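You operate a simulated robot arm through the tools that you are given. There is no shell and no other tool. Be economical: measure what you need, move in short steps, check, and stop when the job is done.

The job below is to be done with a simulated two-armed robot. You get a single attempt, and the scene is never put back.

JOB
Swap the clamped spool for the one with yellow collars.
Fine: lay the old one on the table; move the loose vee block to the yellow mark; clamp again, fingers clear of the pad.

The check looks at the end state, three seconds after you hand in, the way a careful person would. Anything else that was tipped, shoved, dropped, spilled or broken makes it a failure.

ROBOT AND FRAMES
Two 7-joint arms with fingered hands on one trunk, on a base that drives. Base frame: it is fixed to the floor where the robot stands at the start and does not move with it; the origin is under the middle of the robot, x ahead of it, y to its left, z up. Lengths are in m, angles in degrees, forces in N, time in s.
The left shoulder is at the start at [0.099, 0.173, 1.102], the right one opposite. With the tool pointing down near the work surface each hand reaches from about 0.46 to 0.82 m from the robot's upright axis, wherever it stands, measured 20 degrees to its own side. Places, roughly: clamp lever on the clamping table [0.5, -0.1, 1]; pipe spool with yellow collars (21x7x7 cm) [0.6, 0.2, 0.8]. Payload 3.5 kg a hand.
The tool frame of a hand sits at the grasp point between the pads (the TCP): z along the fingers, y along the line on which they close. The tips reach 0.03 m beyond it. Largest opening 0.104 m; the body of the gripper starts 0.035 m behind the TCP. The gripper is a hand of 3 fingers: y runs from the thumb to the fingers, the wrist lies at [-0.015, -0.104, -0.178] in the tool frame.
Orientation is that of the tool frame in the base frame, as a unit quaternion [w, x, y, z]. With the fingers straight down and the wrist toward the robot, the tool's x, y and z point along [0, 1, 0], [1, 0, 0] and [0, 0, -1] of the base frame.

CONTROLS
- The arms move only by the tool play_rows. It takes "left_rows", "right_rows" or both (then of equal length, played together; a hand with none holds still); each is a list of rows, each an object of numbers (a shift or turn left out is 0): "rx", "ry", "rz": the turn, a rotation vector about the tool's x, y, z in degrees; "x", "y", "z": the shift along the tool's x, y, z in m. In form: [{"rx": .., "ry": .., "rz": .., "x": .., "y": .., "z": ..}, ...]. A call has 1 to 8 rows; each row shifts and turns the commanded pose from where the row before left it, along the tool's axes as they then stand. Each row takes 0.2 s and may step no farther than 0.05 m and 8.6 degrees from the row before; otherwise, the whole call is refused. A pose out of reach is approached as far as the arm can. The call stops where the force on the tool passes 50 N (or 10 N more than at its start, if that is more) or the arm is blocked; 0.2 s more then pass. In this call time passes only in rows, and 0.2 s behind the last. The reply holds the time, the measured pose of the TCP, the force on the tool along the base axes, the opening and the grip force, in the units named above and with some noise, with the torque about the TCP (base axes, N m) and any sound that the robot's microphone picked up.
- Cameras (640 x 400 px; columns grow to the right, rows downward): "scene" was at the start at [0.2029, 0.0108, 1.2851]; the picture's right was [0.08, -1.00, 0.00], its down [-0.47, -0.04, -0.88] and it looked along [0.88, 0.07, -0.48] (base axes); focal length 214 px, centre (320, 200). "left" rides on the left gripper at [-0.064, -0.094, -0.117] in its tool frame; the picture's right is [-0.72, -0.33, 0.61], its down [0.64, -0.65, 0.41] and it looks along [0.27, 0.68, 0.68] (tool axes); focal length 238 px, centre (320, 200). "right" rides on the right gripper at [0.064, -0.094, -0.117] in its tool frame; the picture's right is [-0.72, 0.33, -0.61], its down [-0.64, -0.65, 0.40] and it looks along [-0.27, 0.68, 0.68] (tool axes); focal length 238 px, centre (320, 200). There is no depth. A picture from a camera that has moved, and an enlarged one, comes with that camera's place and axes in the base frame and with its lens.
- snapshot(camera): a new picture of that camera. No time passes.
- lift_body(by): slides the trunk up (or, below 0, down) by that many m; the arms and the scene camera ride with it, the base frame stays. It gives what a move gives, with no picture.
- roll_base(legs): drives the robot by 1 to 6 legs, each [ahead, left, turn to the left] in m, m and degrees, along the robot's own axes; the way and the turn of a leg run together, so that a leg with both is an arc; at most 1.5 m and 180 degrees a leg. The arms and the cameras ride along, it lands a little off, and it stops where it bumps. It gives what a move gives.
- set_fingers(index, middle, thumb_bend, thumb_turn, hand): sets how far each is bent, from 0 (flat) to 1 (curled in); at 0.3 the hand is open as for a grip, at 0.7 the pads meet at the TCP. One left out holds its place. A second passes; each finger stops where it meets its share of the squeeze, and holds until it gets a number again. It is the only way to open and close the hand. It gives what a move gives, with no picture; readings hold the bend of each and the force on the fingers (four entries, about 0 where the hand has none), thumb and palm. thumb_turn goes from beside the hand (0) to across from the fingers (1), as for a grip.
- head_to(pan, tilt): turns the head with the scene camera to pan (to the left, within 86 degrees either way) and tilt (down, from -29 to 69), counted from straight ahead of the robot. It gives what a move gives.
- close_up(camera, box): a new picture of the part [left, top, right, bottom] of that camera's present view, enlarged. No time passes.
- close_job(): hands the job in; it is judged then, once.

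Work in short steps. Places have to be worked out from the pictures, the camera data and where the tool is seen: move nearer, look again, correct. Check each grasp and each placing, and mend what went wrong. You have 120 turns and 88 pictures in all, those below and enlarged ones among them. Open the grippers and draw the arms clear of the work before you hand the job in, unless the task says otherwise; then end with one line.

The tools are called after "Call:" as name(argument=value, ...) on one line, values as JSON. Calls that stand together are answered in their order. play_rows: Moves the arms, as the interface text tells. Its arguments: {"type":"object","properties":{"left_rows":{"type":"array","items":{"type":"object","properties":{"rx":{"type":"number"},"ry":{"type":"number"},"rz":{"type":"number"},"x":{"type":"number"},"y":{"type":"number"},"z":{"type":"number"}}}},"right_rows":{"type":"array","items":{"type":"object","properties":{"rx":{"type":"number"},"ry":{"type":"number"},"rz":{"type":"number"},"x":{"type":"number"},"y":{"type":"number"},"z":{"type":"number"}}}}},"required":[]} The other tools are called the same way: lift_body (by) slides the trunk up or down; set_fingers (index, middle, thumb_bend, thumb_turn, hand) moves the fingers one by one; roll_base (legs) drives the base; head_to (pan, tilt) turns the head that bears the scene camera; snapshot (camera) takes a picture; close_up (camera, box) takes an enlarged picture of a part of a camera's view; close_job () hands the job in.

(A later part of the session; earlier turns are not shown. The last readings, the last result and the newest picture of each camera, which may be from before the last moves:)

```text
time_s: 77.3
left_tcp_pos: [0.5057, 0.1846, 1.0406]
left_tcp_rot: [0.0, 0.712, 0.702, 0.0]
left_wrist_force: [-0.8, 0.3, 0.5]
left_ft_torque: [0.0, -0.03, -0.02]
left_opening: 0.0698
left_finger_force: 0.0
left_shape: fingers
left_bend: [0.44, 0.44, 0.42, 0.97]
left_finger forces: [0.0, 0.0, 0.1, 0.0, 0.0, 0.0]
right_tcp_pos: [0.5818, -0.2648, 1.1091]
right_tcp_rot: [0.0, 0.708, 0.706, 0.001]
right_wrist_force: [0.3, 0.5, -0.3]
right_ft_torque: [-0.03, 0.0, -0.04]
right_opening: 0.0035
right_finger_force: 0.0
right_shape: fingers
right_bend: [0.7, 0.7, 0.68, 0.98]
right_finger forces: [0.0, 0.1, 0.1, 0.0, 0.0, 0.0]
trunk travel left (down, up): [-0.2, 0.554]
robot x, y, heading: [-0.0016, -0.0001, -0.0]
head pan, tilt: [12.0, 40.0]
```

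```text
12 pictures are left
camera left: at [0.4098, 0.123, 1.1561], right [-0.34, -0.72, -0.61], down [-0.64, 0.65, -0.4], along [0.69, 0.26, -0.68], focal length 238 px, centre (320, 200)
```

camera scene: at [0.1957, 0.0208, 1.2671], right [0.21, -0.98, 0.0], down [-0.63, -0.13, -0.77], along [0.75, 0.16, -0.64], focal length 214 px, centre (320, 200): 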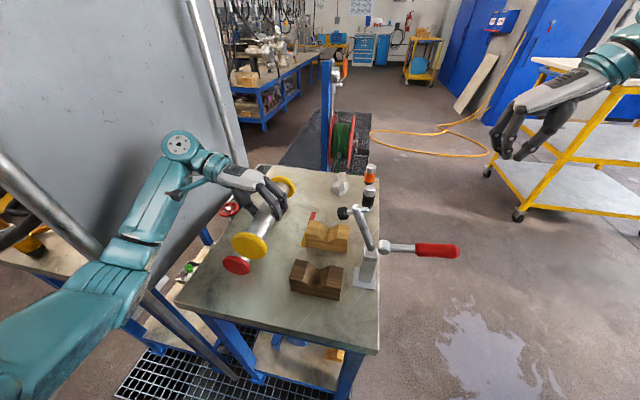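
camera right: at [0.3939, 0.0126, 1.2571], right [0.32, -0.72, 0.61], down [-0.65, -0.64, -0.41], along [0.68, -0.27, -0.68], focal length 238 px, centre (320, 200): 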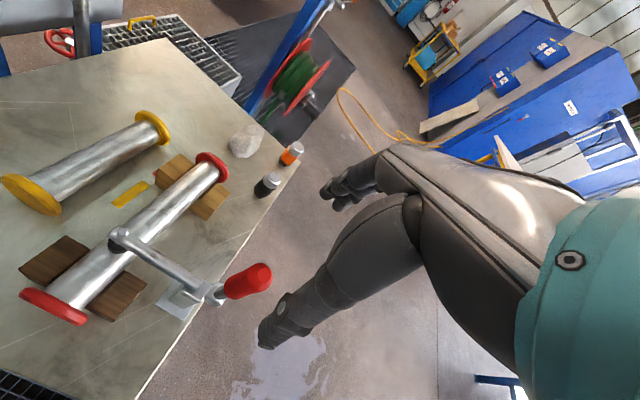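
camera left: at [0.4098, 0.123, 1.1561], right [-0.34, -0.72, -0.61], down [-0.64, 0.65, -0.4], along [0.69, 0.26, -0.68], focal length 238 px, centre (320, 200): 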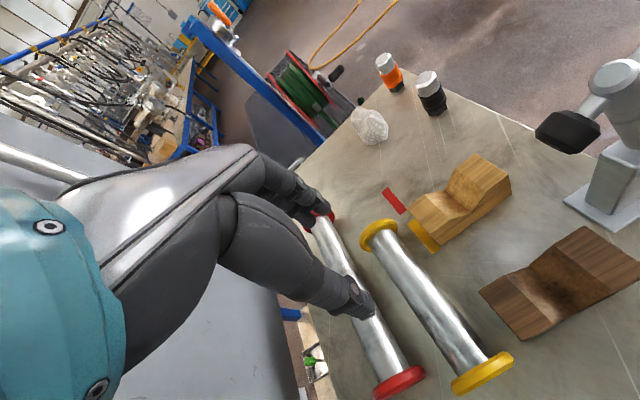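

The spool lies still at (0.50, 0.183). I go back to the block with the same leaned grip: open, position, lean, lower.

Call:
set_fingers(hand="left", index=0.32, middle=0.32, thumb_bend=0.32)

Call:
play_rows(left_rows=[{"rz": -1}, {"x": -0.039, "y": 0.0315}, {"x": -0.039, "y": 0.0315}, {"z": 0.04}, {"z": 0.04}, {"ry": -8.4}, {"ry": -8.4}, {"ry": -8.2}])

Call:
play_rows(left_rows=[{"x": 0.012, "z": 0.0257}, {"x": 0.012, "z": 0.0257}, {"x": 0.012, "z": 0.0257}, {"x": 0.0112, "z": 0.024}])

Call:
snapshot(camera="left")

```text
time_s: 78.3
left_tcp_pos: [0.5056, 0.1839, 1.0401]
left_tcp_rot: [-0.001, 0.713, 0.701, -0.001]
left_wrist_force: [-0.4, -1.8, 0.2]
left_ft_torque: [0.02, 0.0, 0.0]
left_opening: 0.0978
left_finger_force: 0.1
left_shape: fingers
left_bend: [0.32, 0.32, 0.32, 0.97]
left_finger forces: [0.1, 0.0, 0.0, 0.0, 0.0, 0.0]
right_tcp_pos: [0.5832, -0.2649, 1.1096]
right_tcp_rot: [0.0, 0.707, 0.707, 0.0]
right_wrist_force: [-0.9, -0.3, 1.2]
right_ft_torque: [-0.01, 0.0, -0.03]
right_opening: 0.0036
right_finger_force: 0.0
right_shape: fingers
right_bend: [0.7, 0.7, 0.68, 0.98]
right_finger forces: [0.0, 0.0, 0.0, 0.0, 0.0, 0.0]
trunk travel left (down, up): [-0.2, 0.554]
robot x, y, heading: [0.0011, 0.0029, 0.1]
head pan, tilt: [12.0, 40.0]
```

```text
refused: row 2 steps farther than a row can; nothing moved
```

```text
time_s: 79.3
left_tcp_pos: [0.5059, 0.2312, 0.9395]
left_tcp_rot: [0.0, 0.712, 0.702, 0.0]
left_wrist_force: [0.8, 0.4, 0.8]
left_ft_torque: [-0.01, -0.01, -0.05]
left_opening: 0.0976
left_finger_force: 0.0
left_shape: fingers
left_bend: [0.32, 0.32, 0.32, 0.97]
left_finger forces: [0.1, 0.0, 0.0, 0.1, 0.0, 0.1]
right_tcp_pos: [0.5819, -0.2639, 1.1088]
right_tcp_rot: [0.0, 0.707, 0.707, 0.0]
right_wrist_force: [-0.1, 0.4, 0.0]
right_ft_torque: [-0.01, -0.04, -0.01]
right_opening: 0.0036
right_finger_force: 0.1
right_shape: fingers
right_bend: [0.7, 0.7, 0.68, 0.98]
right_finger forces: [0.1, 0.0, 0.0, 0.0, 0.1, 0.0]
trunk travel left (down, up): [-0.2, 0.554]
robot x, y, heading: [-0.0015, 0.0007, 0.1]
head pan, tilt: [12.0, 40.0]
```

```text
11 pictures are left
camera left: at [0.4104, 0.1704, 1.0555], right [-0.34, -0.71, -0.61], down [-0.64, 0.65, -0.4], along [0.69, 0.26, -0.68], focal length 238 px, centre (320, 200)
```

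left: 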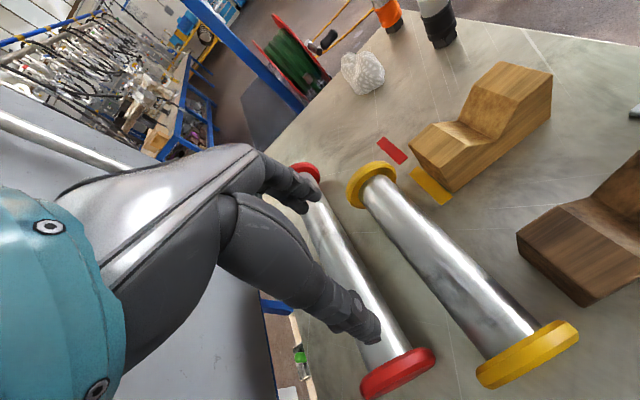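

The middle call was refused, so the lowering happened in the wrong place; nothing was touched (z is still 0.94, forces nil). I rise, go over the block in smaller steps, and lean.

Call:
play_rows(left_rows=[{"rz": -1, "z": -0.021}, {"x": -0.0418, "y": 0.0209}, {"x": -0.0418, "y": 0.0209}, {"x": -0.0418, "y": 0.0209}, {"ry": -8.4}, {"ry": -8.4}, {"ry": -8.2}])

```text
time_s: 80.9
left_tcp_pos: [0.5681, 0.1069, 0.9595]
left_tcp_rot: [0.154, 0.689, 0.691, -0.153]
left_wrist_force: [0.0, -0.3, -0.3]
left_ft_torque: [0.01, 0.0, 0.03]
left_opening: 0.0978
left_finger_force: 0.1
left_shape: fingers
left_bend: [0.32, 0.32, 0.32, 0.97]
left_finger forces: [0.0, 0.1, 0.0, 0.0, 0.0, 0.0]
right_tcp_pos: [0.583, -0.2645, 1.1081]
right_tcp_rot: [-0.001, 0.707, 0.707, 0.001]
right_wrist_force: [-0.6, 0.0, 0.5]
right_ft_torque: [-0.04, -0.02, -0.02]
right_opening: 0.0038
right_finger_force: 0.0
right_shape: fingers
right_bend: [0.7, 0.7, 0.68, 0.98]
right_finger forces: [0.0, 0.0, 0.0, 0.0, 0.1, 0.1]
trunk travel left (down, up): [-0.2, 0.554]
robot x, y, heading: [0.0, 0.0008, 0.3]
head pan, tilt: [12.0, 40.0]
```

The hand is exactly over the block, leaned. I lower to grip height.

Call:
play_rows(left_rows=[{"x": 0.012, "z": 0.0257}, {"x": 0.012, "z": 0.0257}, {"x": 0.012, "z": 0.0257}, {"x": 0.0112, "z": 0.024}])

Call:
snapshot(camera="left")

```text
time_s: 81.9
left_tcp_pos: [0.5691, 0.1065, 0.8478]
left_tcp_rot: [0.154, 0.69, 0.691, -0.153]
left_wrist_force: [0.2, -1.2, -0.3]
left_ft_torque: [0.02, 0.01, -0.01]
left_opening: 0.0979
left_finger_force: 0.1
left_shape: fingers
left_bend: [0.32, 0.32, 0.32, 0.97]
left_finger forces: [0.0, 0.0, 0.0, 0.1, 0.0, 0.0]
right_tcp_pos: [0.5825, -0.2656, 1.1076]
right_tcp_rot: [0.0, 0.707, 0.707, 0.0]
right_wrist_force: [-1.2, 0.0, 0.5]
right_ft_torque: [0.02, 0.0, -0.04]
right_opening: 0.0037
right_finger_force: 0.1
right_shape: fingers
right_bend: [0.7, 0.7, 0.68, 0.98]
right_finger forces: [0.0, 0.0, 0.0, 0.1, 0.0, 0.0]
trunk travel left (down, up): [-0.2, 0.554]
robot x, y, heading: [-0.0002, -0.0012, -0.2]
head pan, tilt: [12.0, 40.0]
```

```text
10 pictures are left
camera left: at [0.4741, 0.0975, 0.98], right [-0.33, -0.91, -0.25], down [-0.65, 0.41, -0.64], along [0.68, -0.04, -0.73], focal length 238 px, centre (320, 200)
```

left: 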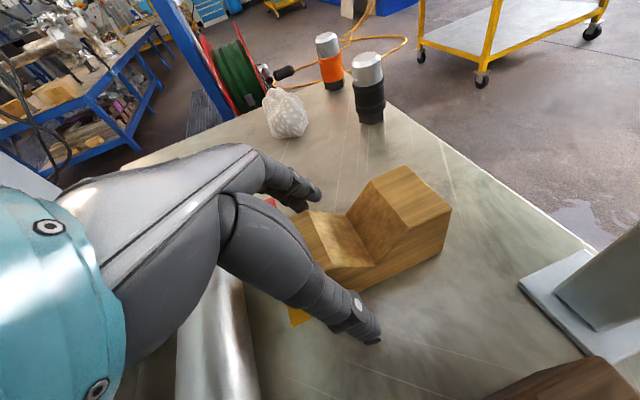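

Straddling as before. I grip and slide it 13 mm toward the robot.

Call:
set_fingers(hand="left", index=0.6, middle=0.6, thumb_bend=0.6)

Call:
play_rows(left_rows=[{"y": -0.007}, {"y": -0.006}])

Call:
set_fingers(hand="left", index=0.35, middle=0.35, thumb_bend=0.35)

```text
time_s: 82.9
left_tcp_pos: [0.5701, 0.1061, 0.849]
left_tcp_rot: [0.152, 0.689, 0.691, -0.153]
left_wrist_force: [1.3, -0.1, -0.2]
left_ft_torque: [0.03, -0.07, 0.01]
left_opening: 0.0457
left_finger_force: 9.4
left_shape: fingers
left_bend: [0.53, 0.55, 0.53, 0.97]
left_finger forces: [5.0, 4.9, 0.1, 0.1, 9.3, 0.0]
right_tcp_pos: [0.5811, -0.2649, 1.1092]
right_tcp_rot: [0.0, 0.707, 0.707, 0.0]
right_wrist_force: [0.4, 0.4, 0.0]
right_ft_torque: [-0.04, 0.02, 0.0]
right_opening: 0.0036
right_finger_force: 0.0
right_shape: fingers
right_bend: [0.7, 0.7, 0.68, 0.98]
right_finger forces: [0.1, 0.0, 0.1, 0.0, 0.1, 0.0]
trunk travel left (down, up): [-0.2, 0.554]
robot x, y, heading: [0.0023, 0.0021, 0.3]
head pan, tilt: [12.0, 40.0]
```

```text
time_s: 83.5
left_tcp_pos: [0.5567, 0.1054, 0.849]
left_tcp_rot: [0.154, 0.69, 0.691, -0.153]
left_wrist_force: [1.0, -0.4, 0.3]
left_ft_torque: [-0.04, -0.07, 0.04]
left_opening: 0.0456
left_finger_force: 10.0
left_shape: fingers
left_bend: [0.53, 0.55, 0.53, 0.97]
left_finger forces: [4.8, 4.9, 0.0, 0.1, 9.5, 0.0]
right_tcp_pos: [0.5825, -0.2647, 1.1094]
right_tcp_rot: [0.0, 0.707, 0.707, -0.001]
right_wrist_force: [-0.3, 0.3, 0.2]
right_ft_torque: [0.01, 0.01, -0.01]
right_opening: 0.0038
right_finger_force: 0.1
right_shape: fingers
right_bend: [0.7, 0.7, 0.68, 0.98]
right_finger forces: [0.0, 0.0, 0.0, 0.1, 0.0, 0.0]
trunk travel left (down, up): [-0.2, 0.554]
robot x, y, heading: [-0.0015, -0.0019, -0.2]
head pan, tilt: [12.0, 40.0]
```

```text
time_s: 84.5
left_tcp_pos: [0.5553, 0.1056, 0.8472]
left_tcp_rot: [0.154, 0.69, 0.691, -0.153]
left_wrist_force: [0.4, -0.7, 0.3]
left_ft_torque: [-0.01, 0.0, -0.01]
left_opening: 0.0904
left_finger_force: 0.1
left_shape: fingers
left_bend: [0.35, 0.35, 0.35, 0.97]
left_finger forces: [0.2, 0.1, 0.0, 0.0, 0.0, 0.1]
right_tcp_pos: [0.582, -0.2634, 1.1083]
right_tcp_rot: [0.0, 0.708, 0.706, 0.0]
right_wrist_force: [0.0, 1.1, 0.2]
right_ft_torque: [0.01, 0.01, 0.01]
right_opening: 0.0033
right_finger_force: 0.1
right_shape: fingers
right_bend: [0.7, 0.7, 0.68, 0.98]
right_finger forces: [0.0, 0.1, 0.0, 0.1, 0.0, 0.1]
trunk travel left (down, up): [-0.2, 0.554]
robot x, y, heading: [0.0018, -0.0016, 0.2]
head pan, tilt: [12.0, 40.0]
```

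The block now spans x≈0.533–0.579. I raise the hand back the same way and untilt it.

Call:
play_rows(left_rows=[{"x": -0.0127, "z": -0.0272}, {"x": -0.0169, "z": -0.0362}, {"x": -0.0169, "z": -0.0362}, {"x": -0.0169, "z": -0.0362}, {"x": -0.0169, "z": -0.0362}, {"ry": 8.4}, {"ry": 8.4}, {"ry": 8.2}])

Call:
play_rows(left_rows=[{"x": 0.0395, "y": -0.0287}, {"x": 0.0395, "y": -0.0287}])

Call:
snapshot(camera="left")

```text
time_s: 86.3
left_tcp_pos: [0.5559, 0.1058, 1.0369]
left_tcp_rot: [-0.001, 0.706, 0.708, -0.001]
left_wrist_force: [-0.6, 0.8, 0.3]
left_ft_torque: [0.0, 0.03, 0.0]
left_opening: 0.0906
left_finger_force: 0.0
left_shape: fingers
left_bend: [0.35, 0.35, 0.35, 0.97]
left_finger forces: [0.0, 0.1, 0.1, 0.0, 0.0, 0.1]
right_tcp_pos: [0.5817, -0.2646, 1.1097]
right_tcp_rot: [0.0, 0.707, 0.707, 0.0]
right_wrist_force: [-0.2, 1.1, -0.3]
right_ft_torque: [-0.03, -0.01, -0.01]
right_opening: 0.0037
right_finger_force: 0.0
right_shape: fingers
right_bend: [0.7, 0.7, 0.68, 0.98]
right_finger forces: [0.1, 0.0, 0.0, 0.0, 0.1, 0.1]
trunk travel left (down, up): [-0.2, 0.554]
robot x, y, heading: [0.0011, -0.0031, -0.1]
head pan, tilt: [12.0, 40.0]
```

```text
time_s: 86.9
left_tcp_pos: [0.4988, 0.1889, 1.0368]
left_tcp_rot: [0.0, 0.707, 0.707, 0.001]
left_wrist_force: [0.5, 0.0, -0.2]
left_ft_torque: [0.01, -0.03, -0.03]
left_opening: 0.0907
left_finger_force: 0.2
left_shape: fingers
left_bend: [0.35, 0.35, 0.35, 0.97]
left_finger forces: [0.0, 0.1, 0.1, 0.0, 0.0, 0.0]
right_tcp_pos: [0.5823, -0.2645, 1.1091]
right_tcp_rot: [0.0, 0.707, 0.707, 0.001]
right_wrist_force: [-0.6, 1.2, 0.0]
right_ft_torque: [0.03, -0.01, -0.01]
right_opening: 0.0037
right_finger_force: 0.1
right_shape: fingers
right_bend: [0.7, 0.7, 0.68, 0.98]
right_finger forces: [0.0, 0.1, 0.0, 0.0, 0.0, 0.1]
trunk travel left (down, up): [-0.2, 0.554]
robot x, y, heading: [0.001, -0.0018, -0.1]
head pan, tilt: [12.0, 40.0]
```

```text
9 pictures are left
camera left: at [0.4036, 0.1254, 1.1521], right [-0.33, -0.72, -0.61], down [-0.65, 0.64, -0.4], along [0.68, 0.27, -0.68], focal length 238 px, centre (320, 200)
```

left: 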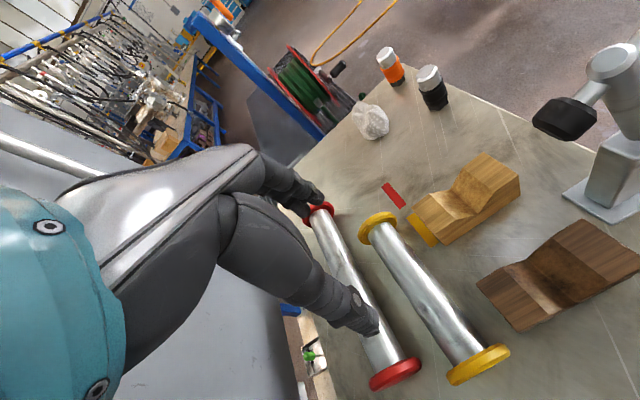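

I enlarge this view to measure the tube length between the collars against the block span before trying again.

Call:
close_up(camera="left", box=[350, 190, 540, 400])

```text
1.90 times, centred on (445, 295) of left
camera zoom: at [0.4036, 0.1254, 1.1521], right [-0.33, -0.72, -0.61], down [-0.65, 0.64, -0.4], along [0.68, 0.27, -0.68], focal length 454 px, centre (82, 19)
```

zoom: 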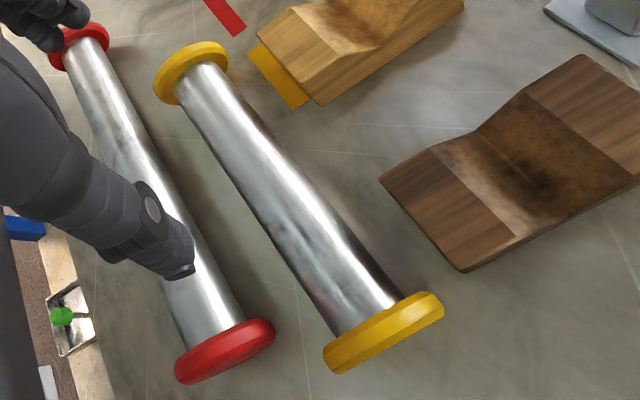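

The block span is now about 0.162 m, which leaves slack either way. I turn the hand to the spool again and move over its middle.

Call:
play_rows(left_rows=[{"rz": 8.5}, {"rz": 8.5}, {"rz": 8.5}, {"rz": 8.5}, {"rz": 8.5}, {"rz": 8.5}, {"rz": 8.5}, {"rz": 8.5}])

Call:
set_fingers(hand="left", index=0.4, middle=0.4, thumb_bend=0.43)

Call:
play_rows(left_rows=[{"rz": 8.5}, {"rz": 8.5}, {"rz": 6.5}, {"x": -0.003, "y": 0.004}, {"z": 0.04}, {"z": 0.04}, {"z": 0.04}])

```text
time_s: 88.7
left_tcp_pos: [0.4942, 0.1842, 1.0394]
left_tcp_rot: [0.0, 0.982, 0.19, 0.0]
left_wrist_force: [-0.7, 1.0, -0.1]
left_ft_torque: [-0.11, -0.07, 0.01]
left_opening: 0.0903
left_finger_force: 0.0
left_shape: fingers
left_bend: [0.35, 0.35, 0.35, 0.97]
left_finger forces: [0.0, 0.0, 0.0, 0.1, 0.0, 0.1]
right_tcp_pos: [0.578, -0.2665, 1.1105]
right_tcp_rot: [0.0, 0.707, 0.707, 0.003]
right_wrist_force: [-0.2, 0.4, 0.2]
right_ft_torque: [0.02, -0.02, 0.02]
right_opening: 0.0036
right_finger_force: 0.0
right_shape: fingers
right_bend: [0.7, 0.7, 0.68, 0.98]
right_finger forces: [0.0, 0.0, 0.1, 0.1, 0.0, 0.0]
trunk travel left (down, up): [-0.2, 0.554]
robot x, y, heading: [-0.0014, 0.0021, 0.1]
head pan, tilt: [12.0, 40.0]
```

```text
time_s: 89.7
left_tcp_pos: [0.4931, 0.1831, 1.0405]
left_tcp_rot: [-0.001, 0.982, 0.191, 0.002]
left_wrist_force: [-0.6, 0.2, 0.7]
left_ft_torque: [0.03, 0.04, -0.04]
left_opening: 0.0748
left_finger_force: 0.0
left_shape: fingers
left_bend: [0.4, 0.4, 0.43, 0.97]
left_finger forces: [0.0, 0.1, 0.0, 0.0, 0.0, 0.1]
right_tcp_pos: [0.577, -0.2674, 1.11]
right_tcp_rot: [0.001, 0.707, 0.707, 0.003]
right_wrist_force: [0.9, 1.1, 0.6]
right_ft_torque: [0.03, -0.02, 0.0]
right_opening: 0.0038
right_finger_force: 0.1
right_shape: fingers
right_bend: [0.7, 0.7, 0.68, 0.98]
right_finger forces: [0.0, 0.1, 0.0, 0.0, 0.0, 0.0]
trunk travel left (down, up): [-0.2, 0.554]
robot x, y, heading: [0.0003, -0.0011, -0.0]
head pan, tilt: [12.0, 40.0]
```

```text
time_s: 91.3
left_tcp_pos: [0.4959, 0.1819, 0.9155]
left_tcp_rot: [0.0, 1.0, -0.013, 0.0]
left_wrist_force: [0.4, -0.7, -0.1]
left_ft_torque: [0.04, 0.01, 0.0]
left_opening: 0.0748
left_finger_force: 0.0
left_shape: fingers
left_bend: [0.4, 0.4, 0.43, 0.97]
left_finger forces: [0.0, 0.0, 0.0, 0.0, 0.0, 0.0]
right_tcp_pos: [0.5835, -0.265, 1.1094]
right_tcp_rot: [0.0, 0.707, 0.707, 0.0]
right_wrist_force: [0.3, -0.5, -0.3]
right_ft_torque: [0.0, -0.01, -0.03]
right_opening: 0.0035
right_finger_force: 0.0
right_shape: fingers
right_bend: [0.7, 0.7, 0.68, 0.98]
right_finger forces: [0.0, 0.1, 0.1, 0.0, 0.0, 0.0]
trunk travel left (down, up): [-0.2, 0.554]
robot x, y, heading: [0.0022, 0.001, -0.0]
head pan, tilt: [12.0, 40.0]
```

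At the right place above the spool. I lower around the tube and look.

Call:
play_rows(left_rows=[{"z": 0.03, "y": -0.002}, {"z": 0.025}, {"z": 0.013}, {"z": 0.008}])

Call:
snapshot(camera="left")

```text
time_s: 92.3
left_tcp_pos: [0.4962, 0.1832, 0.8404]
left_tcp_rot: [-0.001, 1.0, -0.013, -0.001]
left_wrist_force: [-0.2, 0.2, 0.5]
left_ft_torque: [0.0, 0.0, 0.04]
left_opening: 0.0748
left_finger_force: 0.0
left_shape: fingers
left_bend: [0.4, 0.4, 0.43, 0.97]
left_finger forces: [0.0, 0.0, 0.0, 0.1, 0.0, 0.0]
right_tcp_pos: [0.5826, -0.265, 1.1098]
right_tcp_rot: [0.0, 0.707, 0.707, 0.0]
right_wrist_force: [-0.4, 0.5, -0.5]
right_ft_torque: [0.02, 0.02, -0.03]
right_opening: 0.0034
right_finger_force: 0.0
right_shape: fingers
right_bend: [0.7, 0.7, 0.68, 0.98]
right_finger forces: [0.0, 0.0, 0.0, 0.1, 0.1, 0.0]
trunk travel left (down, up): [-0.2, 0.554]
robot x, y, heading: [0.0002, 0.0005, -0.1]
head pan, tilt: [12.0, 40.0]
```

```text
7 pictures are left
camera left: at [0.4333, 0.2798, 0.9565], right [-0.71, 0.34, -0.61], down [0.66, 0.64, -0.41], along [0.25, -0.69, -0.68], focal length 238 px, centre (320, 200)
```

left: 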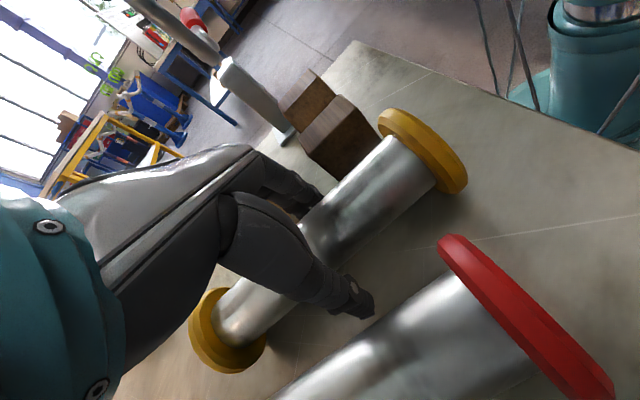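

The tube is within the grip, its centre about 5 mm ahead of the TCP, as intended. I close and lift.

Call:
set_fingers(hand="left", index=0.75, middle=0.75, thumb_bend=0.75)

Call:
play_rows(left_rows=[{"z": -0.01}, {"z": -0.03}, {"z": -0.03}, {"z": -0.03}])

Call:
snapshot(camera="left")

```text
time_s: 93.3
left_tcp_pos: [0.4957, 0.1829, 0.8412]
left_tcp_rot: [-0.001, 1.0, -0.012, -0.001]
left_wrist_force: [0.1, -0.4, -7.4]
left_ft_torque: [0.0, 0.0, -0.01]
left_opening: 0.024
left_finger_force: 26.5
left_shape: fingers
left_bend: [0.73, 0.64, 0.62, 0.95]
left_finger forces: [15.7, 11.6, 0.0, 0.1, 25.4, 0.0]
right_tcp_pos: [0.5836, -0.2636, 1.1075]
right_tcp_rot: [0.0, 0.707, 0.707, 0.0]
right_wrist_force: [-0.2, 0.4, -0.1]
right_ft_torque: [0.02, 0.0, -0.03]
right_opening: 0.0037
right_finger_force: 0.1
right_shape: fingers
right_bend: [0.7, 0.7, 0.68, 0.98]
right_finger forces: [0.0, 0.1, 0.0, 0.0, 0.0, 0.0]
trunk travel left (down, up): [-0.2, 0.554]
robot x, y, heading: [-0.0003, -0.0026, -0.3]
head pan, tilt: [12.0, 40.0]
```

```text
time_s: 94.3
left_tcp_pos: [0.495, 0.1816, 0.9418]
left_tcp_rot: [0.0, 1.0, -0.013, -0.001]
left_wrist_force: [0.2, 0.3, -7.1]
left_ft_torque: [-0.06, 0.04, -0.01]
left_opening: 0.0242
left_finger_force: 26.4
left_shape: fingers
left_bend: [0.73, 0.64, 0.62, 0.95]
left_finger forces: [15.7, 11.8, 0.1, 0.0, 25.7, 0.0]
right_tcp_pos: [0.5835, -0.2646, 1.1085]
right_tcp_rot: [0.0, 0.707, 0.707, 0.0]
right_wrist_force: [0.1, 0.0, -0.1]
right_ft_torque: [0.01, 0.0, -0.04]
right_opening: 0.0035
right_finger_force: 0.1
right_shape: fingers
right_bend: [0.7, 0.7, 0.68, 0.98]
right_finger forces: [0.1, 0.1, 0.0, 0.0, 0.1, 0.1]
trunk travel left (down, up): [-0.2, 0.554]
robot x, y, heading: [0.0014, 0.0023, 0.2]
head pan, tilt: [12.0, 40.0]
```

```text
6 pictures are left
camera left: at [0.4332, 0.2782, 1.0582], right [-0.71, 0.34, -0.61], down [0.66, 0.64, -0.41], along [0.25, -0.69, -0.68], focal length 238 px, centre (320, 200)
```

left: 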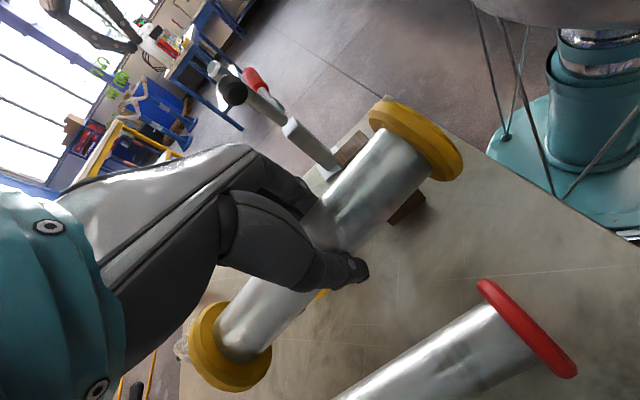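

The grip twisted the spool about 10 degrees relative to the hand, which would make the fingers sit crooked between the blocks. I straighten the spool, set it back down, and regrip with the hand pre-turned.

Call:
play_rows(left_rows=[{"rz": 4.5}, {"rz": 4.5}, {"z": 0.035}, {"z": 0.035}, {"z": 0.025}, {"z": 0.005}])

Call:
play_rows(left_rows=[{"z": 0.002}, {"z": 0.001}])

```text
time_s: 95.7
left_tcp_pos: [0.4962, 0.1834, 0.8417]
left_tcp_rot: [0.0, 0.996, -0.092, -0.002]
left_wrist_force: [0.3, 0.4, -6.5]
left_ft_torque: [-0.03, 0.06, 0.0]
left_opening: 0.0239
left_finger_force: 27.2
left_shape: fingers
left_bend: [0.73, 0.64, 0.62, 0.95]
left_finger forces: [15.4, 12.0, 0.0, 0.0, 25.8, 0.0]
right_tcp_pos: [0.5836, -0.2644, 1.1078]
right_tcp_rot: [0.0, 0.707, 0.707, 0.0]
right_wrist_force: [0.3, 0.3, 0.6]
right_ft_torque: [0.0, -0.04, -0.01]
right_opening: 0.0035
right_finger_force: 0.0
right_shape: fingers
right_bend: [0.7, 0.7, 0.68, 0.98]
right_finger forces: [0.1, 0.0, 0.1, 0.0, 0.0, 0.1]
trunk travel left (down, up): [-0.2, 0.554]
robot x, y, heading: [0.0016, 0.0028, 0.0]
head pan, tilt: [12.0, 40.0]
```

```text
time_s: 96.3
left_tcp_pos: [0.4957, 0.184, 0.8387]
left_tcp_rot: [0.0, 0.996, -0.091, -0.001]
left_wrist_force: [-0.3, 0.2, -6.0]
left_ft_torque: [-0.02, -0.02, 0.0]
left_opening: 0.024
left_finger_force: 26.7
left_shape: fingers
left_bend: [0.73, 0.64, 0.62, 0.95]
left_finger forces: [15.9, 11.4, 0.0, 0.0, 26.0, 0.0]
right_tcp_pos: [0.5836, -0.264, 1.1085]
right_tcp_rot: [-0.001, 0.707, 0.707, 0.0]
right_wrist_force: [-0.2, 0.5, 0.5]
right_ft_torque: [0.04, 0.01, 0.0]
right_opening: 0.0036
right_finger_force: 0.1
right_shape: fingers
right_bend: [0.7, 0.7, 0.68, 0.98]
right_finger forces: [0.1, 0.0, 0.0, 0.1, 0.0, 0.0]
trunk travel left (down, up): [-0.2, 0.554]
robot x, y, heading: [0.0033, 0.0033, 0.1]
head pan, tilt: [12.0, 40.0]
```

Call:
play_rows(left_rows=[{"z": 0.0015}, {"z": 0.0015}])

```text
time_s: 96.9
left_tcp_pos: [0.4961, 0.1837, 0.8376]
left_tcp_rot: [0.001, 0.996, -0.091, 0.0]
left_wrist_force: [1.1, 1.1, 2.6]
left_ft_torque: [0.01, 0.03, -0.04]
left_opening: 0.0232
left_finger_force: 25.9
left_shape: fingers
left_bend: [0.73, 0.64, 0.62, 0.95]
left_finger forces: [14.1, 10.7, 0.0, 0.0, 27.5, 0.0]
right_tcp_pos: [0.5816, -0.2646, 1.1095]
right_tcp_rot: [0.001, 0.707, 0.707, 0.001]
right_wrist_force: [0.4, 0.0, -0.1]
right_ft_torque: [0.0, -0.01, 0.03]
right_opening: 0.0037
right_finger_force: 0.1
right_shape: fingers
right_bend: [0.7, 0.7, 0.68, 0.98]
right_finger forces: [0.0, 0.0, 0.0, 0.1, 0.0, 0.0]
trunk travel left (down, up): [-0.2, 0.554]
robot x, y, heading: [-0.0004, -0.0031, -0.1]
head pan, tilt: [12.0, 40.0]
```

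Supported. I release evenly, then turn the hand 15.5 degrees in place around the tube.

Call:
set_fingers(hand="left", index=0.67, middle=0.58, thumb_bend=0.56)

Call:
set_fingers(hand="left", index=0.41, middle=0.41, thumb_bend=0.41)

Call:
play_rows(left_rows=[{"z": -0.003}, {"rz": -7.7}, {"rz": -7.8}])

Call:
snapshot(camera="left")

```text
time_s: 97.9
left_tcp_pos: [0.4947, 0.183, 0.8367]
left_tcp_rot: [-0.001, 0.996, -0.091, 0.0]
left_wrist_force: [-3.8, 2.6, 5.6]
left_ft_torque: [0.07, 0.03, 0.1]
left_opening: 0.0309
left_finger_force: 4.7
left_shape: fingers
left_bend: [0.64, 0.57, 0.54, 0.96]
left_finger forces: [3.2, 0.1, 0.1, 0.1, 6.5, 0.0]
right_tcp_pos: [0.5821, -0.2635, 1.1096]
right_tcp_rot: [0.0, 0.708, 0.707, 0.0]
right_wrist_force: [-0.9, 0.2, 0.3]
right_ft_torque: [0.0, 0.01, -0.03]
right_opening: 0.0033
right_finger_force: 0.1
right_shape: fingers
right_bend: [0.7, 0.7, 0.68, 0.98]
right_finger forces: [0.1, 0.0, 0.0, 0.0, 0.1, 0.1]
trunk travel left (down, up): [-0.2, 0.554]
robot x, y, heading: [0.0011, 0.0027, 0.3]
head pan, tilt: [12.0, 40.0]
```

```text
time_s: 98.9
left_tcp_pos: [0.4957, 0.183, 0.8371]
left_tcp_rot: [0.0, 0.996, -0.091, 0.0]
left_wrist_force: [0.0, -0.1, 0.4]
left_ft_torque: [0.02, 0.0, 0.0]
left_opening: 0.0754
left_finger_force: 0.0
left_shape: fingers
left_bend: [0.41, 0.41, 0.41, 0.97]
left_finger forces: [0.0, 0.1, 0.0, 0.0, 0.0, 0.0]
right_tcp_pos: [0.583, -0.2642, 1.1081]
right_tcp_rot: [0.0, 0.707, 0.707, 0.0]
right_wrist_force: [0.1, -0.6, 0.5]
right_ft_torque: [-0.01, 0.0, 0.02]
right_opening: 0.0037
right_finger_force: 0.0
right_shape: fingers
right_bend: [0.7, 0.7, 0.68, 0.98]
right_finger forces: [0.0, 0.0, 0.0, 0.0, 0.1, 0.0]
trunk travel left (down, up): [-0.2, 0.554]
robot x, y, heading: [0.0007, -0.0017, -0.1]
head pan, tilt: [12.0, 40.0]
```

```text
time_s: 99.7
left_tcp_pos: [0.4954, 0.1843, 0.8398]
left_tcp_rot: [0.0, 0.999, 0.044, -0.001]
left_wrist_force: [0.5, 0.7, -0.2]
left_ft_torque: [-0.02, 0.01, 0.0]
left_opening: 0.0752
left_finger_force: 0.0
left_shape: fingers
left_bend: [0.41, 0.41, 0.41, 0.97]
left_finger forces: [0.0, 0.0, 0.0, 0.0, 0.1, 0.0]
right_tcp_pos: [0.5814, -0.2657, 1.1096]
right_tcp_rot: [0.0, 0.708, 0.707, 0.0]
right_wrist_force: [0.6, -0.2, 0.6]
right_ft_torque: [0.01, -0.01, 0.01]
right_opening: 0.0033
right_finger_force: 0.0
right_shape: fingers
right_bend: [0.7, 0.7, 0.68, 0.98]
right_finger forces: [0.0, 0.0, 0.0, 0.0, 0.1, 0.0]
trunk travel left (down, up): [-0.2, 0.554]
robot x, y, heading: [-0.0018, -0.0005, 0.0]
head pan, tilt: [12.0, 40.0]
```

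```text
5 pictures are left
camera left: at [0.4225, 0.2726, 0.9547], right [-0.75, 0.26, -0.61], down [0.58, 0.71, -0.41], along [0.33, -0.66, -0.68], focal length 238 px, centre (320, 200)
```

left: 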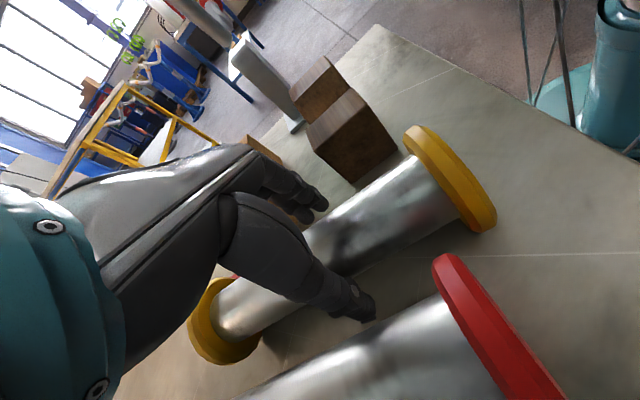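

The tube lies a bit toward the thumb, so I shift the hand 7 mm left and 5 mm forward, then close.

Call:
play_rows(left_rows=[{"x": 0.005, "y": -0.007}])

Call:
set_fingers(hand="left", index=0.75, middle=0.75, thumb_bend=0.75)

Call:
play_rows(left_rows=[{"z": -0.01}, {"z": -0.03}, {"z": -0.03}, {"z": -0.03}])

Call:
snapshot(camera="left")

```text
time_s: 100.1
left_tcp_pos: [0.501, 0.1909, 0.84]
left_tcp_rot: [0.0, 0.999, 0.044, -0.001]
left_wrist_force: [0.0, 0.3, -0.4]
left_ft_torque: [-0.02, -0.02, -0.01]
left_opening: 0.0752
left_finger_force: 0.0
left_shape: fingers
left_bend: [0.41, 0.41, 0.41, 0.97]
left_finger forces: [0.1, 0.0, 0.1, 0.0, 0.0, 0.0]
right_tcp_pos: [0.5831, -0.264, 1.1085]
right_tcp_rot: [0.0, 0.707, 0.707, 0.0]
right_wrist_force: [-0.3, -0.3, 1.0]
right_ft_torque: [0.01, 0.0, -0.02]
right_opening: 0.0037
right_finger_force: 0.0
right_shape: fingers
right_bend: [0.7, 0.7, 0.68, 0.98]
right_finger forces: [0.0, 0.0, 0.0, 0.0, 0.0, 0.0]
trunk travel left (down, up): [-0.2, 0.554]
robot x, y, heading: [0.0003, -0.004, 0.1]
head pan, tilt: [12.0, 40.0]
```

```text
time_s: 101.1
left_tcp_pos: [0.5005, 0.1903, 0.8384]
left_tcp_rot: [0.0, 0.999, 0.045, -0.001]
left_wrist_force: [-0.9, 0.1, -6.9]
left_ft_torque: [-0.02, -0.02, -0.05]
left_opening: 0.0225
left_finger_force: 24.3
left_shape: fingers
left_bend: [0.73, 0.64, 0.62, 0.94]
left_finger forces: [14.7, 11.4, 0.0, 0.0, 23.3, 0.1]
right_tcp_pos: [0.5813, -0.2649, 1.1088]
right_tcp_rot: [-0.001, 0.707, 0.707, 0.0]
right_wrist_force: [0.0, -0.5, -0.5]
right_ft_torque: [0.01, 0.0, -0.03]
right_opening: 0.0038
right_finger_force: 0.1
right_shape: fingers
right_bend: [0.7, 0.7, 0.68, 0.98]
right_finger forces: [0.1, 0.1, 0.0, 0.0, 0.1, 0.1]
trunk travel left (down, up): [-0.2, 0.554]
robot x, y, heading: [-0.0003, -0.0006, -0.2]
head pan, tilt: [12.0, 40.0]
```

```text
time_s: 102.1
left_tcp_pos: [0.5017, 0.1901, 0.9395]
left_tcp_rot: [0.0, 0.999, 0.044, -0.001]
left_wrist_force: [0.3, 0.2, -7.3]
left_ft_torque: [-0.02, 0.0, 0.02]
left_opening: 0.0226
left_finger_force: 25.2
left_shape: fingers
left_bend: [0.73, 0.64, 0.62, 0.94]
left_finger forces: [14.6, 11.4, 0.0, 0.0, 23.1, 0.0]
right_tcp_pos: [0.5819, -0.264, 1.109]
right_tcp_rot: [0.0, 0.707, 0.707, 0.001]
right_wrist_force: [0.0, -0.7, -0.4]
right_ft_torque: [0.04, 0.02, -0.01]
right_opening: 0.0034
right_finger_force: 0.1
right_shape: fingers
right_bend: [0.7, 0.7, 0.68, 0.98]
right_finger forces: [0.0, 0.0, 0.0, 0.0, 0.0, 0.0]
trunk travel left (down, up): [-0.2, 0.554]
robot x, y, heading: [0.0037, -0.004, -0.1]
head pan, tilt: [12.0, 40.0]
```

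```text
4 pictures are left
camera left: at [0.4288, 0.2795, 1.0555], right [-0.75, 0.26, -0.61], down [0.58, 0.71, -0.41], along [0.33, -0.66, -0.68], focal length 238 px, centre (320, 200)
```

left: 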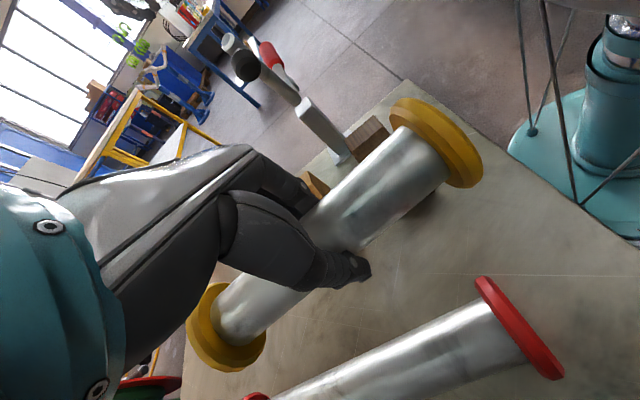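

The spool is now only about 2 degrees off the hand axis and centred within 2 mm. I straighten the yaw, move in, lean the hand 30 degrees and drop to approach height.

Call:
play_rows(left_rows=[{"rz": 7}, {"x": -0.006, "y": 0.03}, {"rx": -8}, {"rx": -8}, {"rx": -8}, {"rx": -6}, {"y": -0.0115, "z": 0.0199}, {"y": -0.0115, "z": 0.0199}])

```text
time_s: 103.9
left_tcp_pos: [0.4945, 0.1612, 0.894]
left_tcp_rot: [0.259, 0.966, -0.016, -0.005]
left_wrist_force: [0.0, 0.1, -6.7]
left_ft_torque: [-0.03, 0.01, 0.01]
left_opening: 0.0228
left_finger_force: 23.5
left_shape: fingers
left_bend: [0.73, 0.64, 0.62, 0.94]
left_finger forces: [12.9, 10.4, 0.0, 0.1, 24.5, 0.0]
right_tcp_pos: [0.5828, -0.2655, 1.1095]
right_tcp_rot: [0.0, 0.707, 0.707, 0.0]
right_wrist_force: [-0.6, -0.2, 0.4]
right_ft_torque: [0.02, 0.02, 0.0]
right_opening: 0.0038
right_finger_force: 0.1
right_shape: fingers
right_bend: [0.7, 0.7, 0.68, 0.98]
right_finger forces: [0.0, 0.1, 0.0, 0.1, 0.0, 0.1]
trunk travel left (down, up): [-0.2, 0.554]
robot x, y, heading: [0.0052, -0.0004, -0.0]
head pan, tilt: [12.0, 40.0]
```

Straight into the vee line at y≈0.076, still above the blocks.

Call:
play_rows(left_rows=[{"x": 0.001, "y": 0.0245, "z": 0.0142}, {"x": 0.001, "y": 0.0245, "z": 0.0142}, {"x": 0.001, "y": 0.0245, "z": 0.0142}])

Call:
close_up(camera="scene", box=[280, 170, 380, 300])

```text
time_s: 104.7
left_tcp_pos: [0.4936, 0.0757, 0.8917]
left_tcp_rot: [0.259, 0.966, -0.016, -0.005]
left_wrist_force: [-0.6, 0.5, -6.6]
left_ft_torque: [0.02, 0.0, -0.02]
left_opening: 0.0221
left_finger_force: 23.4
left_shape: fingers
left_bend: [0.73, 0.64, 0.62, 0.94]
left_finger forces: [12.7, 10.3, 0.0, 0.0, 24.1, 0.0]
right_tcp_pos: [0.5822, -0.2644, 1.1101]
right_tcp_rot: [-0.001, 0.708, 0.706, 0.0]
right_wrist_force: [0.0, -0.1, -0.2]
right_ft_torque: [-0.01, 0.01, 0.01]
right_opening: 0.0037
right_finger_force: 0.1
right_shape: fingers
right_bend: [0.7, 0.7, 0.68, 0.98]
right_finger forces: [0.1, 0.1, 0.1, 0.0, 0.0, 0.0]
trunk travel left (down, up): [-0.2, 0.554]
robot x, y, heading: [-0.0007, -0.0007, 0.0]
head pan, tilt: [12.0, 40.0]
```

```text
3.08 times, centred on (330, 235) of scene
camera zoom: at [0.1959, 0.0204, 1.2671], right [0.21, -0.98, 0.0], down [-0.63, -0.13, -0.77], along [0.75, 0.16, -0.64], focal length 660 px, centre (289, 92)
```

zoom: 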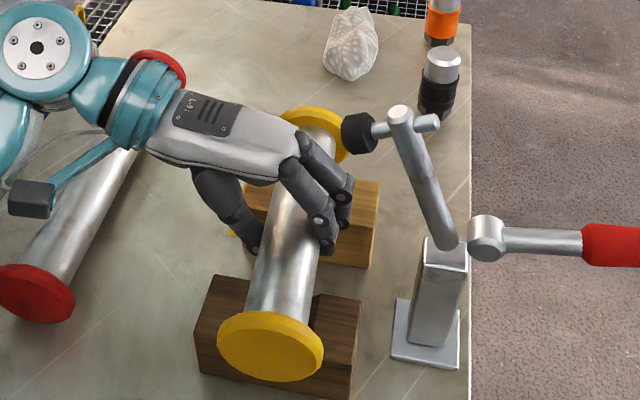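

Collars at x≈0.397–0.41 and about 0.585–0.60, clear outside both blocks (0.4165 and 0.579). I lower into the vees in small steps.

Call:
play_rows(left_rows=[{"y": -0.004, "z": 0.0069}, {"y": -0.004, "z": 0.0069}])

```text
time_s: 105.3
left_tcp_pos: [0.4943, 0.0778, 0.8766]
left_tcp_rot: [0.259, 0.966, -0.017, -0.006]
left_wrist_force: [-0.7, -0.2, -7.5]
left_ft_torque: [0.0, 0.02, 0.0]
left_opening: 0.0225
left_finger_force: 23.5
left_shape: fingers
left_bend: [0.73, 0.64, 0.62, 0.94]
left_finger forces: [12.5, 10.2, 0.0, 0.0, 24.1, 0.1]
right_tcp_pos: [0.5824, -0.2635, 1.108]
right_tcp_rot: [0.001, 0.707, 0.707, 0.0]
right_wrist_force: [0.3, 0.4, -0.2]
right_ft_torque: [0.02, -0.01, 0.0]
right_opening: 0.0038
right_finger_force: 0.0
right_shape: fingers
right_bend: [0.7, 0.7, 0.68, 0.98]
right_finger forces: [0.1, 0.0, 0.0, 0.0, 0.0, 0.0]
trunk travel left (down, up): [-0.2, 0.554]
robot x, y, heading: [-0.0002, 0.0024, -0.1]
head pan, tilt: [12.0, 40.0]
```

No contact where it stopped before, so I continue.

Call:
play_rows(left_rows=[{"y": -0.002, "z": 0.0035}, {"y": -0.002, "z": 0.0035}])

```text
time_s: 105.9
left_tcp_pos: [0.4939, 0.0749, 0.8678]
left_tcp_rot: [0.259, 0.966, -0.015, -0.004]
left_wrist_force: [0.8, -1.1, -5.2]
left_ft_torque: [-0.01, -0.03, -0.04]
left_opening: 0.0222
left_finger_force: 23.1
left_shape: fingers
left_bend: [0.73, 0.64, 0.62, 0.94]
left_finger forces: [12.7, 9.8, 0.0, 0.0, 23.7, 0.1]
right_tcp_pos: [0.5833, -0.2642, 1.1091]
right_tcp_rot: [0.0, 0.707, 0.707, 0.001]
right_wrist_force: [0.2, -0.2, 0.4]
right_ft_torque: [-0.01, 0.0, -0.02]
right_opening: 0.0036
right_finger_force: 0.1
right_shape: fingers
right_bend: [0.7, 0.7, 0.68, 0.98]
right_finger forces: [0.0, 0.0, 0.1, 0.0, 0.0, 0.0]
trunk travel left (down, up): [-0.2, 0.554]
robot x, y, heading: [0.0019, -0.001, -0.0]
head pan, tilt: [12.0, 40.0]
```

The vees begin to take the load. I go on 2 mm at a time.

Call:
play_rows(left_rows=[{"y": -0.001, "z": 0.0017}, {"y": -0.001, "z": 0.0017}])

```text
time_s: 106.5
left_tcp_pos: [0.4922, 0.0754, 0.8652]
left_tcp_rot: [0.26, 0.965, -0.017, -0.006]
left_wrist_force: [0.2, -1.5, -2.8]
left_ft_torque: [-0.01, -0.01, -0.13]
left_opening: 0.022
left_finger_force: 23.8
left_shape: fingers
left_bend: [0.73, 0.64, 0.62, 0.95]
left_finger forces: [12.2, 11.7, 0.1, 0.0, 23.6, 0.0]
right_tcp_pos: [0.5835, -0.2641, 1.1087]
right_tcp_rot: [0.0, 0.707, 0.707, 0.0]
right_wrist_force: [-0.6, 0.3, 0.1]
right_ft_torque: [-0.02, 0.01, 0.01]
right_opening: 0.0035
right_finger_force: 0.1
right_shape: fingers
right_bend: [0.7, 0.7, 0.68, 0.98]
right_finger forces: [0.1, 0.1, 0.1, 0.1, 0.1, 0.0]
trunk travel left (down, up): [-0.2, 0.554]
robot x, y, heading: [0.0014, 0.0028, -0.3]
head pan, tilt: [12.0, 40.0]
```

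Call:
play_rows(left_rows=[{"y": -0.001, "z": 0.0017}, {"y": -0.001, "z": 0.0017}])

```text
time_s: 107.1
left_tcp_pos: [0.4939, 0.0763, 0.8631]
left_tcp_rot: [0.259, 0.966, -0.016, -0.004]
left_wrist_force: [-0.1, -1.6, 6.6]
left_ft_torque: [0.0, 0.08, -0.15]
left_opening: 0.0209
left_finger_force: 21.6
left_shape: fingers
left_bend: [0.73, 0.64, 0.64, 0.95]
left_finger forces: [12.9, 9.9, 0.0, 0.0, 20.3, 0.0]
right_tcp_pos: [0.5822, -0.2654, 1.1101]
right_tcp_rot: [0.0, 0.707, 0.707, 0.001]
right_wrist_force: [-0.5, 0.4, -0.5]
right_ft_torque: [0.0, -0.03, 0.0]
right_opening: 0.0037
right_finger_force: 0.0
right_shape: fingers
right_bend: [0.7, 0.7, 0.68, 0.98]
right_finger forces: [0.1, 0.0, 0.0, 0.1, 0.1, 0.0]
trunk travel left (down, up): [-0.2, 0.554]
robot x, y, heading: [-0.0011, 0.0015, 0.1]
head pan, tilt: [12.0, 40.0]
```

Seated at the same height as the old spool sat (axis ≈0.858), with the table side carrying all the weight. I release in two steps.

Call:
set_fingers(hand="left", index=0.66, middle=0.58, thumb_bend=0.57)

Call:
set_fingers(hand="left", index=0.42, middle=0.42, thumb_bend=0.42)

```text
time_s: 108.1
left_tcp_pos: [0.4933, 0.0759, 0.8622]
left_tcp_rot: [0.259, 0.966, -0.016, -0.004]
left_wrist_force: [0.3, -1.9, 3.3]
left_ft_torque: [-0.07, -0.01, 0.02]
left_opening: 0.0292
left_finger_force: 2.5
left_shape: fingers
left_bend: [0.62, 0.57, 0.56, 0.97]
left_finger forces: [4.1, 0.0, 0.0, 0.0, 0.8, 0.0]
right_tcp_pos: [0.5817, -0.2657, 1.1091]
right_tcp_rot: [0.001, 0.707, 0.707, 0.0]
right_wrist_force: [0.6, -0.9, -0.3]
right_ft_torque: [0.02, 0.0, -0.01]
right_opening: 0.0036
right_finger_force: 0.0
right_shape: fingers
right_bend: [0.7, 0.7, 0.68, 0.98]
right_finger forces: [0.0, 0.1, 0.0, 0.0, 0.1, 0.0]
trunk travel left (down, up): [-0.2, 0.554]
robot x, y, heading: [0.0011, 0.0011, 0.1]
head pan, tilt: [12.0, 40.0]
```

```text
time_s: 109.1
left_tcp_pos: [0.4933, 0.077, 0.8617]
left_tcp_rot: [0.258, 0.966, -0.016, -0.005]
left_wrist_force: [-0.1, 0.1, -0.9]
left_ft_torque: [0.02, 0.0, 0.02]
left_opening: 0.0721
left_finger_force: 0.1
left_shape: fingers
left_bend: [0.42, 0.42, 0.42, 0.97]
left_finger forces: [0.0, 0.0, 0.1, 0.0, 0.1, 0.0]
right_tcp_pos: [0.5828, -0.2653, 1.1084]
right_tcp_rot: [0.0, 0.707, 0.707, 0.0]
right_wrist_force: [0.1, -0.3, -0.3]
right_ft_torque: [0.0, 0.03, -0.04]
right_opening: 0.0036
right_finger_force: 0.0
right_shape: fingers
right_bend: [0.7, 0.7, 0.68, 0.98]
right_finger forces: [0.1, 0.0, 0.0, 0.1, 0.0, 0.0]
trunk travel left (down, up): [-0.2, 0.554]
robot x, y, heading: [-0.002, 0.0013, 0.2]
head pan, tilt: [12.0, 40.0]
```

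Free with no forces. I withdraw along the finger direction, up and to the left.

Call:
play_rows(left_rows=[{"z": -0.015}, {"z": -0.02}, {"z": -0.025}, {"z": -0.04}, {"z": -0.04}, {"z": -0.03}])

Call:
close_up(camera="scene", box=[240, 150, 400, 310])

```text
time_s: 110.5
left_tcp_pos: [0.4972, 0.1607, 1.0083]
left_tcp_rot: [0.259, 0.966, -0.016, -0.005]
left_wrist_force: [-0.1, -1.2, -0.5]
left_ft_torque: [-0.01, 0.0, -0.02]
left_opening: 0.0722
left_finger_force: 0.1
left_shape: fingers
left_bend: [0.42, 0.42, 0.42, 0.97]
left_finger forces: [0.0, 0.0, 0.0, 0.0, 0.0, 0.1]
right_tcp_pos: [0.5824, -0.2648, 1.1088]
right_tcp_rot: [0.0, 0.707, 0.707, 0.0]
right_wrist_force: [-0.2, -0.4, 0.0]
right_ft_torque: [0.0, 0.04, 0.02]
right_opening: 0.0037
right_finger_force: 0.0
right_shape: fingers
right_bend: [0.7, 0.7, 0.68, 0.98]
right_finger forces: [0.1, 0.1, 0.0, 0.0, 0.0, 0.1]
trunk travel left (down, up): [-0.2, 0.554]
robot x, y, heading: [0.0014, 0.0012, -0.0]
head pan, tilt: [12.0, 40.0]
```

```text
2.50 times, centred on (320, 230) of scene
camera zoom: at [0.1952, 0.0208, 1.2672], right [0.21, -0.98, 0.0], down [-0.63, -0.13, -0.77], along [0.75, 0.16, -0.64], focal length 536 px, centre (320, 125)
```

zoom: 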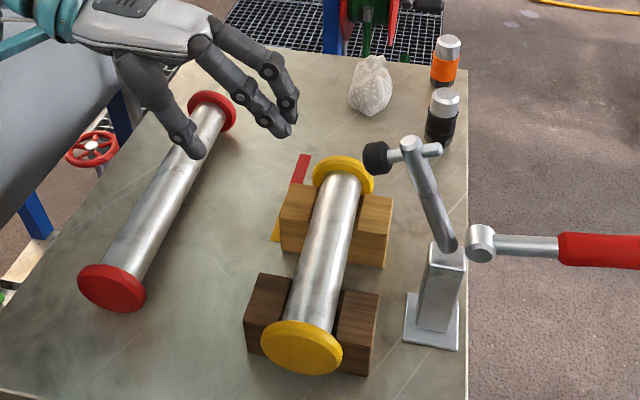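

The yellow spool sits squarely in both vees, and the red one rests on the table. Now I untilt and raise the left hand, and bring the right hand, opened, above the lever handle.

Call:
set_fingers(hand="right", index=0.3, middle=0.3, thumb_bend=0.3)

Call:
play_rows(left_rows=[{"rx": 8}, {"rx": 8}, {"rx": 8}, {"rx": 6}, {"z": -0.03, "y": -0.02}, {"z": -0.03, "y": -0.02}], right_rows=[{"x": 0.0325, "y": -0.0238}, {"x": 0.0325, "y": -0.0238}, {"x": 0.0325, "y": -0.0238}, {"x": 0.0325, "y": -0.0238}, {"z": 0.04}, {"z": 0.03}])

```text
time_s: 111.5
left_tcp_pos: [0.4963, 0.16, 1.0067]
left_tcp_rot: [0.259, 0.966, -0.016, -0.005]
left_wrist_force: [-0.3, -0.2, 0.0]
left_ft_torque: [-0.02, 0.02, -0.01]
left_opening: 0.0723
left_finger_force: 0.1
left_shape: fingers
left_bend: [0.42, 0.42, 0.42, 0.97]
left_finger forces: [0.0, 0.1, 0.0, 0.0, 0.0, 0.0]
right_tcp_pos: [0.5833, -0.2645, 1.1092]
right_tcp_rot: [0.001, 0.708, 0.707, 0.0]
right_wrist_force: [-0.5, -0.5, 0.3]
right_ft_torque: [-0.04, 0.01, 0.01]
right_opening: 0.1027
right_finger_force: 0.0
right_shape: fingers
right_bend: [0.3, 0.3, 0.3, 0.98]
right_finger forces: [0.0, 0.0, 0.1, 0.1, 0.1, 0.1]
trunk travel left (down, up): [-0.2, 0.554]
robot x, y, heading: [0.0006, -0.0003, -0.2]
head pan, tilt: [12.0, 40.0]
```

```text
time_s: 112.9
left_tcp_pos: [0.4982, 0.2005, 1.0658]
left_tcp_rot: [0.0, 1.0, -0.018, 0.0]
left_wrist_force: [0.0, 0.1, 0.0]
left_ft_torque: [-0.01, 0.02, 0.02]
left_opening: 0.0724
left_finger_force: 0.0
left_shape: fingers
left_bend: [0.42, 0.42, 0.42, 0.97]
left_finger forces: [0.0, 0.1, 0.1, 0.0, 0.0, 0.0]
right_tcp_pos: [0.4871, -0.1362, 1.0376]
right_tcp_rot: [0.0, 0.708, 0.706, 0.001]
right_wrist_force: [0.6, 0.1, -0.5]
right_ft_torque: [0.0, 0.02, -0.02]
right_opening: 0.1027
right_finger_force: 0.2
right_shape: fingers
right_bend: [0.3, 0.3, 0.3, 0.98]
right_finger forces: [0.0, 0.0, 0.1, 0.0, 0.0, 0.0]
trunk travel left (down, up): [-0.2, 0.554]
robot x, y, heading: [-0.0017, 0.003, 0.1]
head pan, tilt: [12.0, 40.0]
```

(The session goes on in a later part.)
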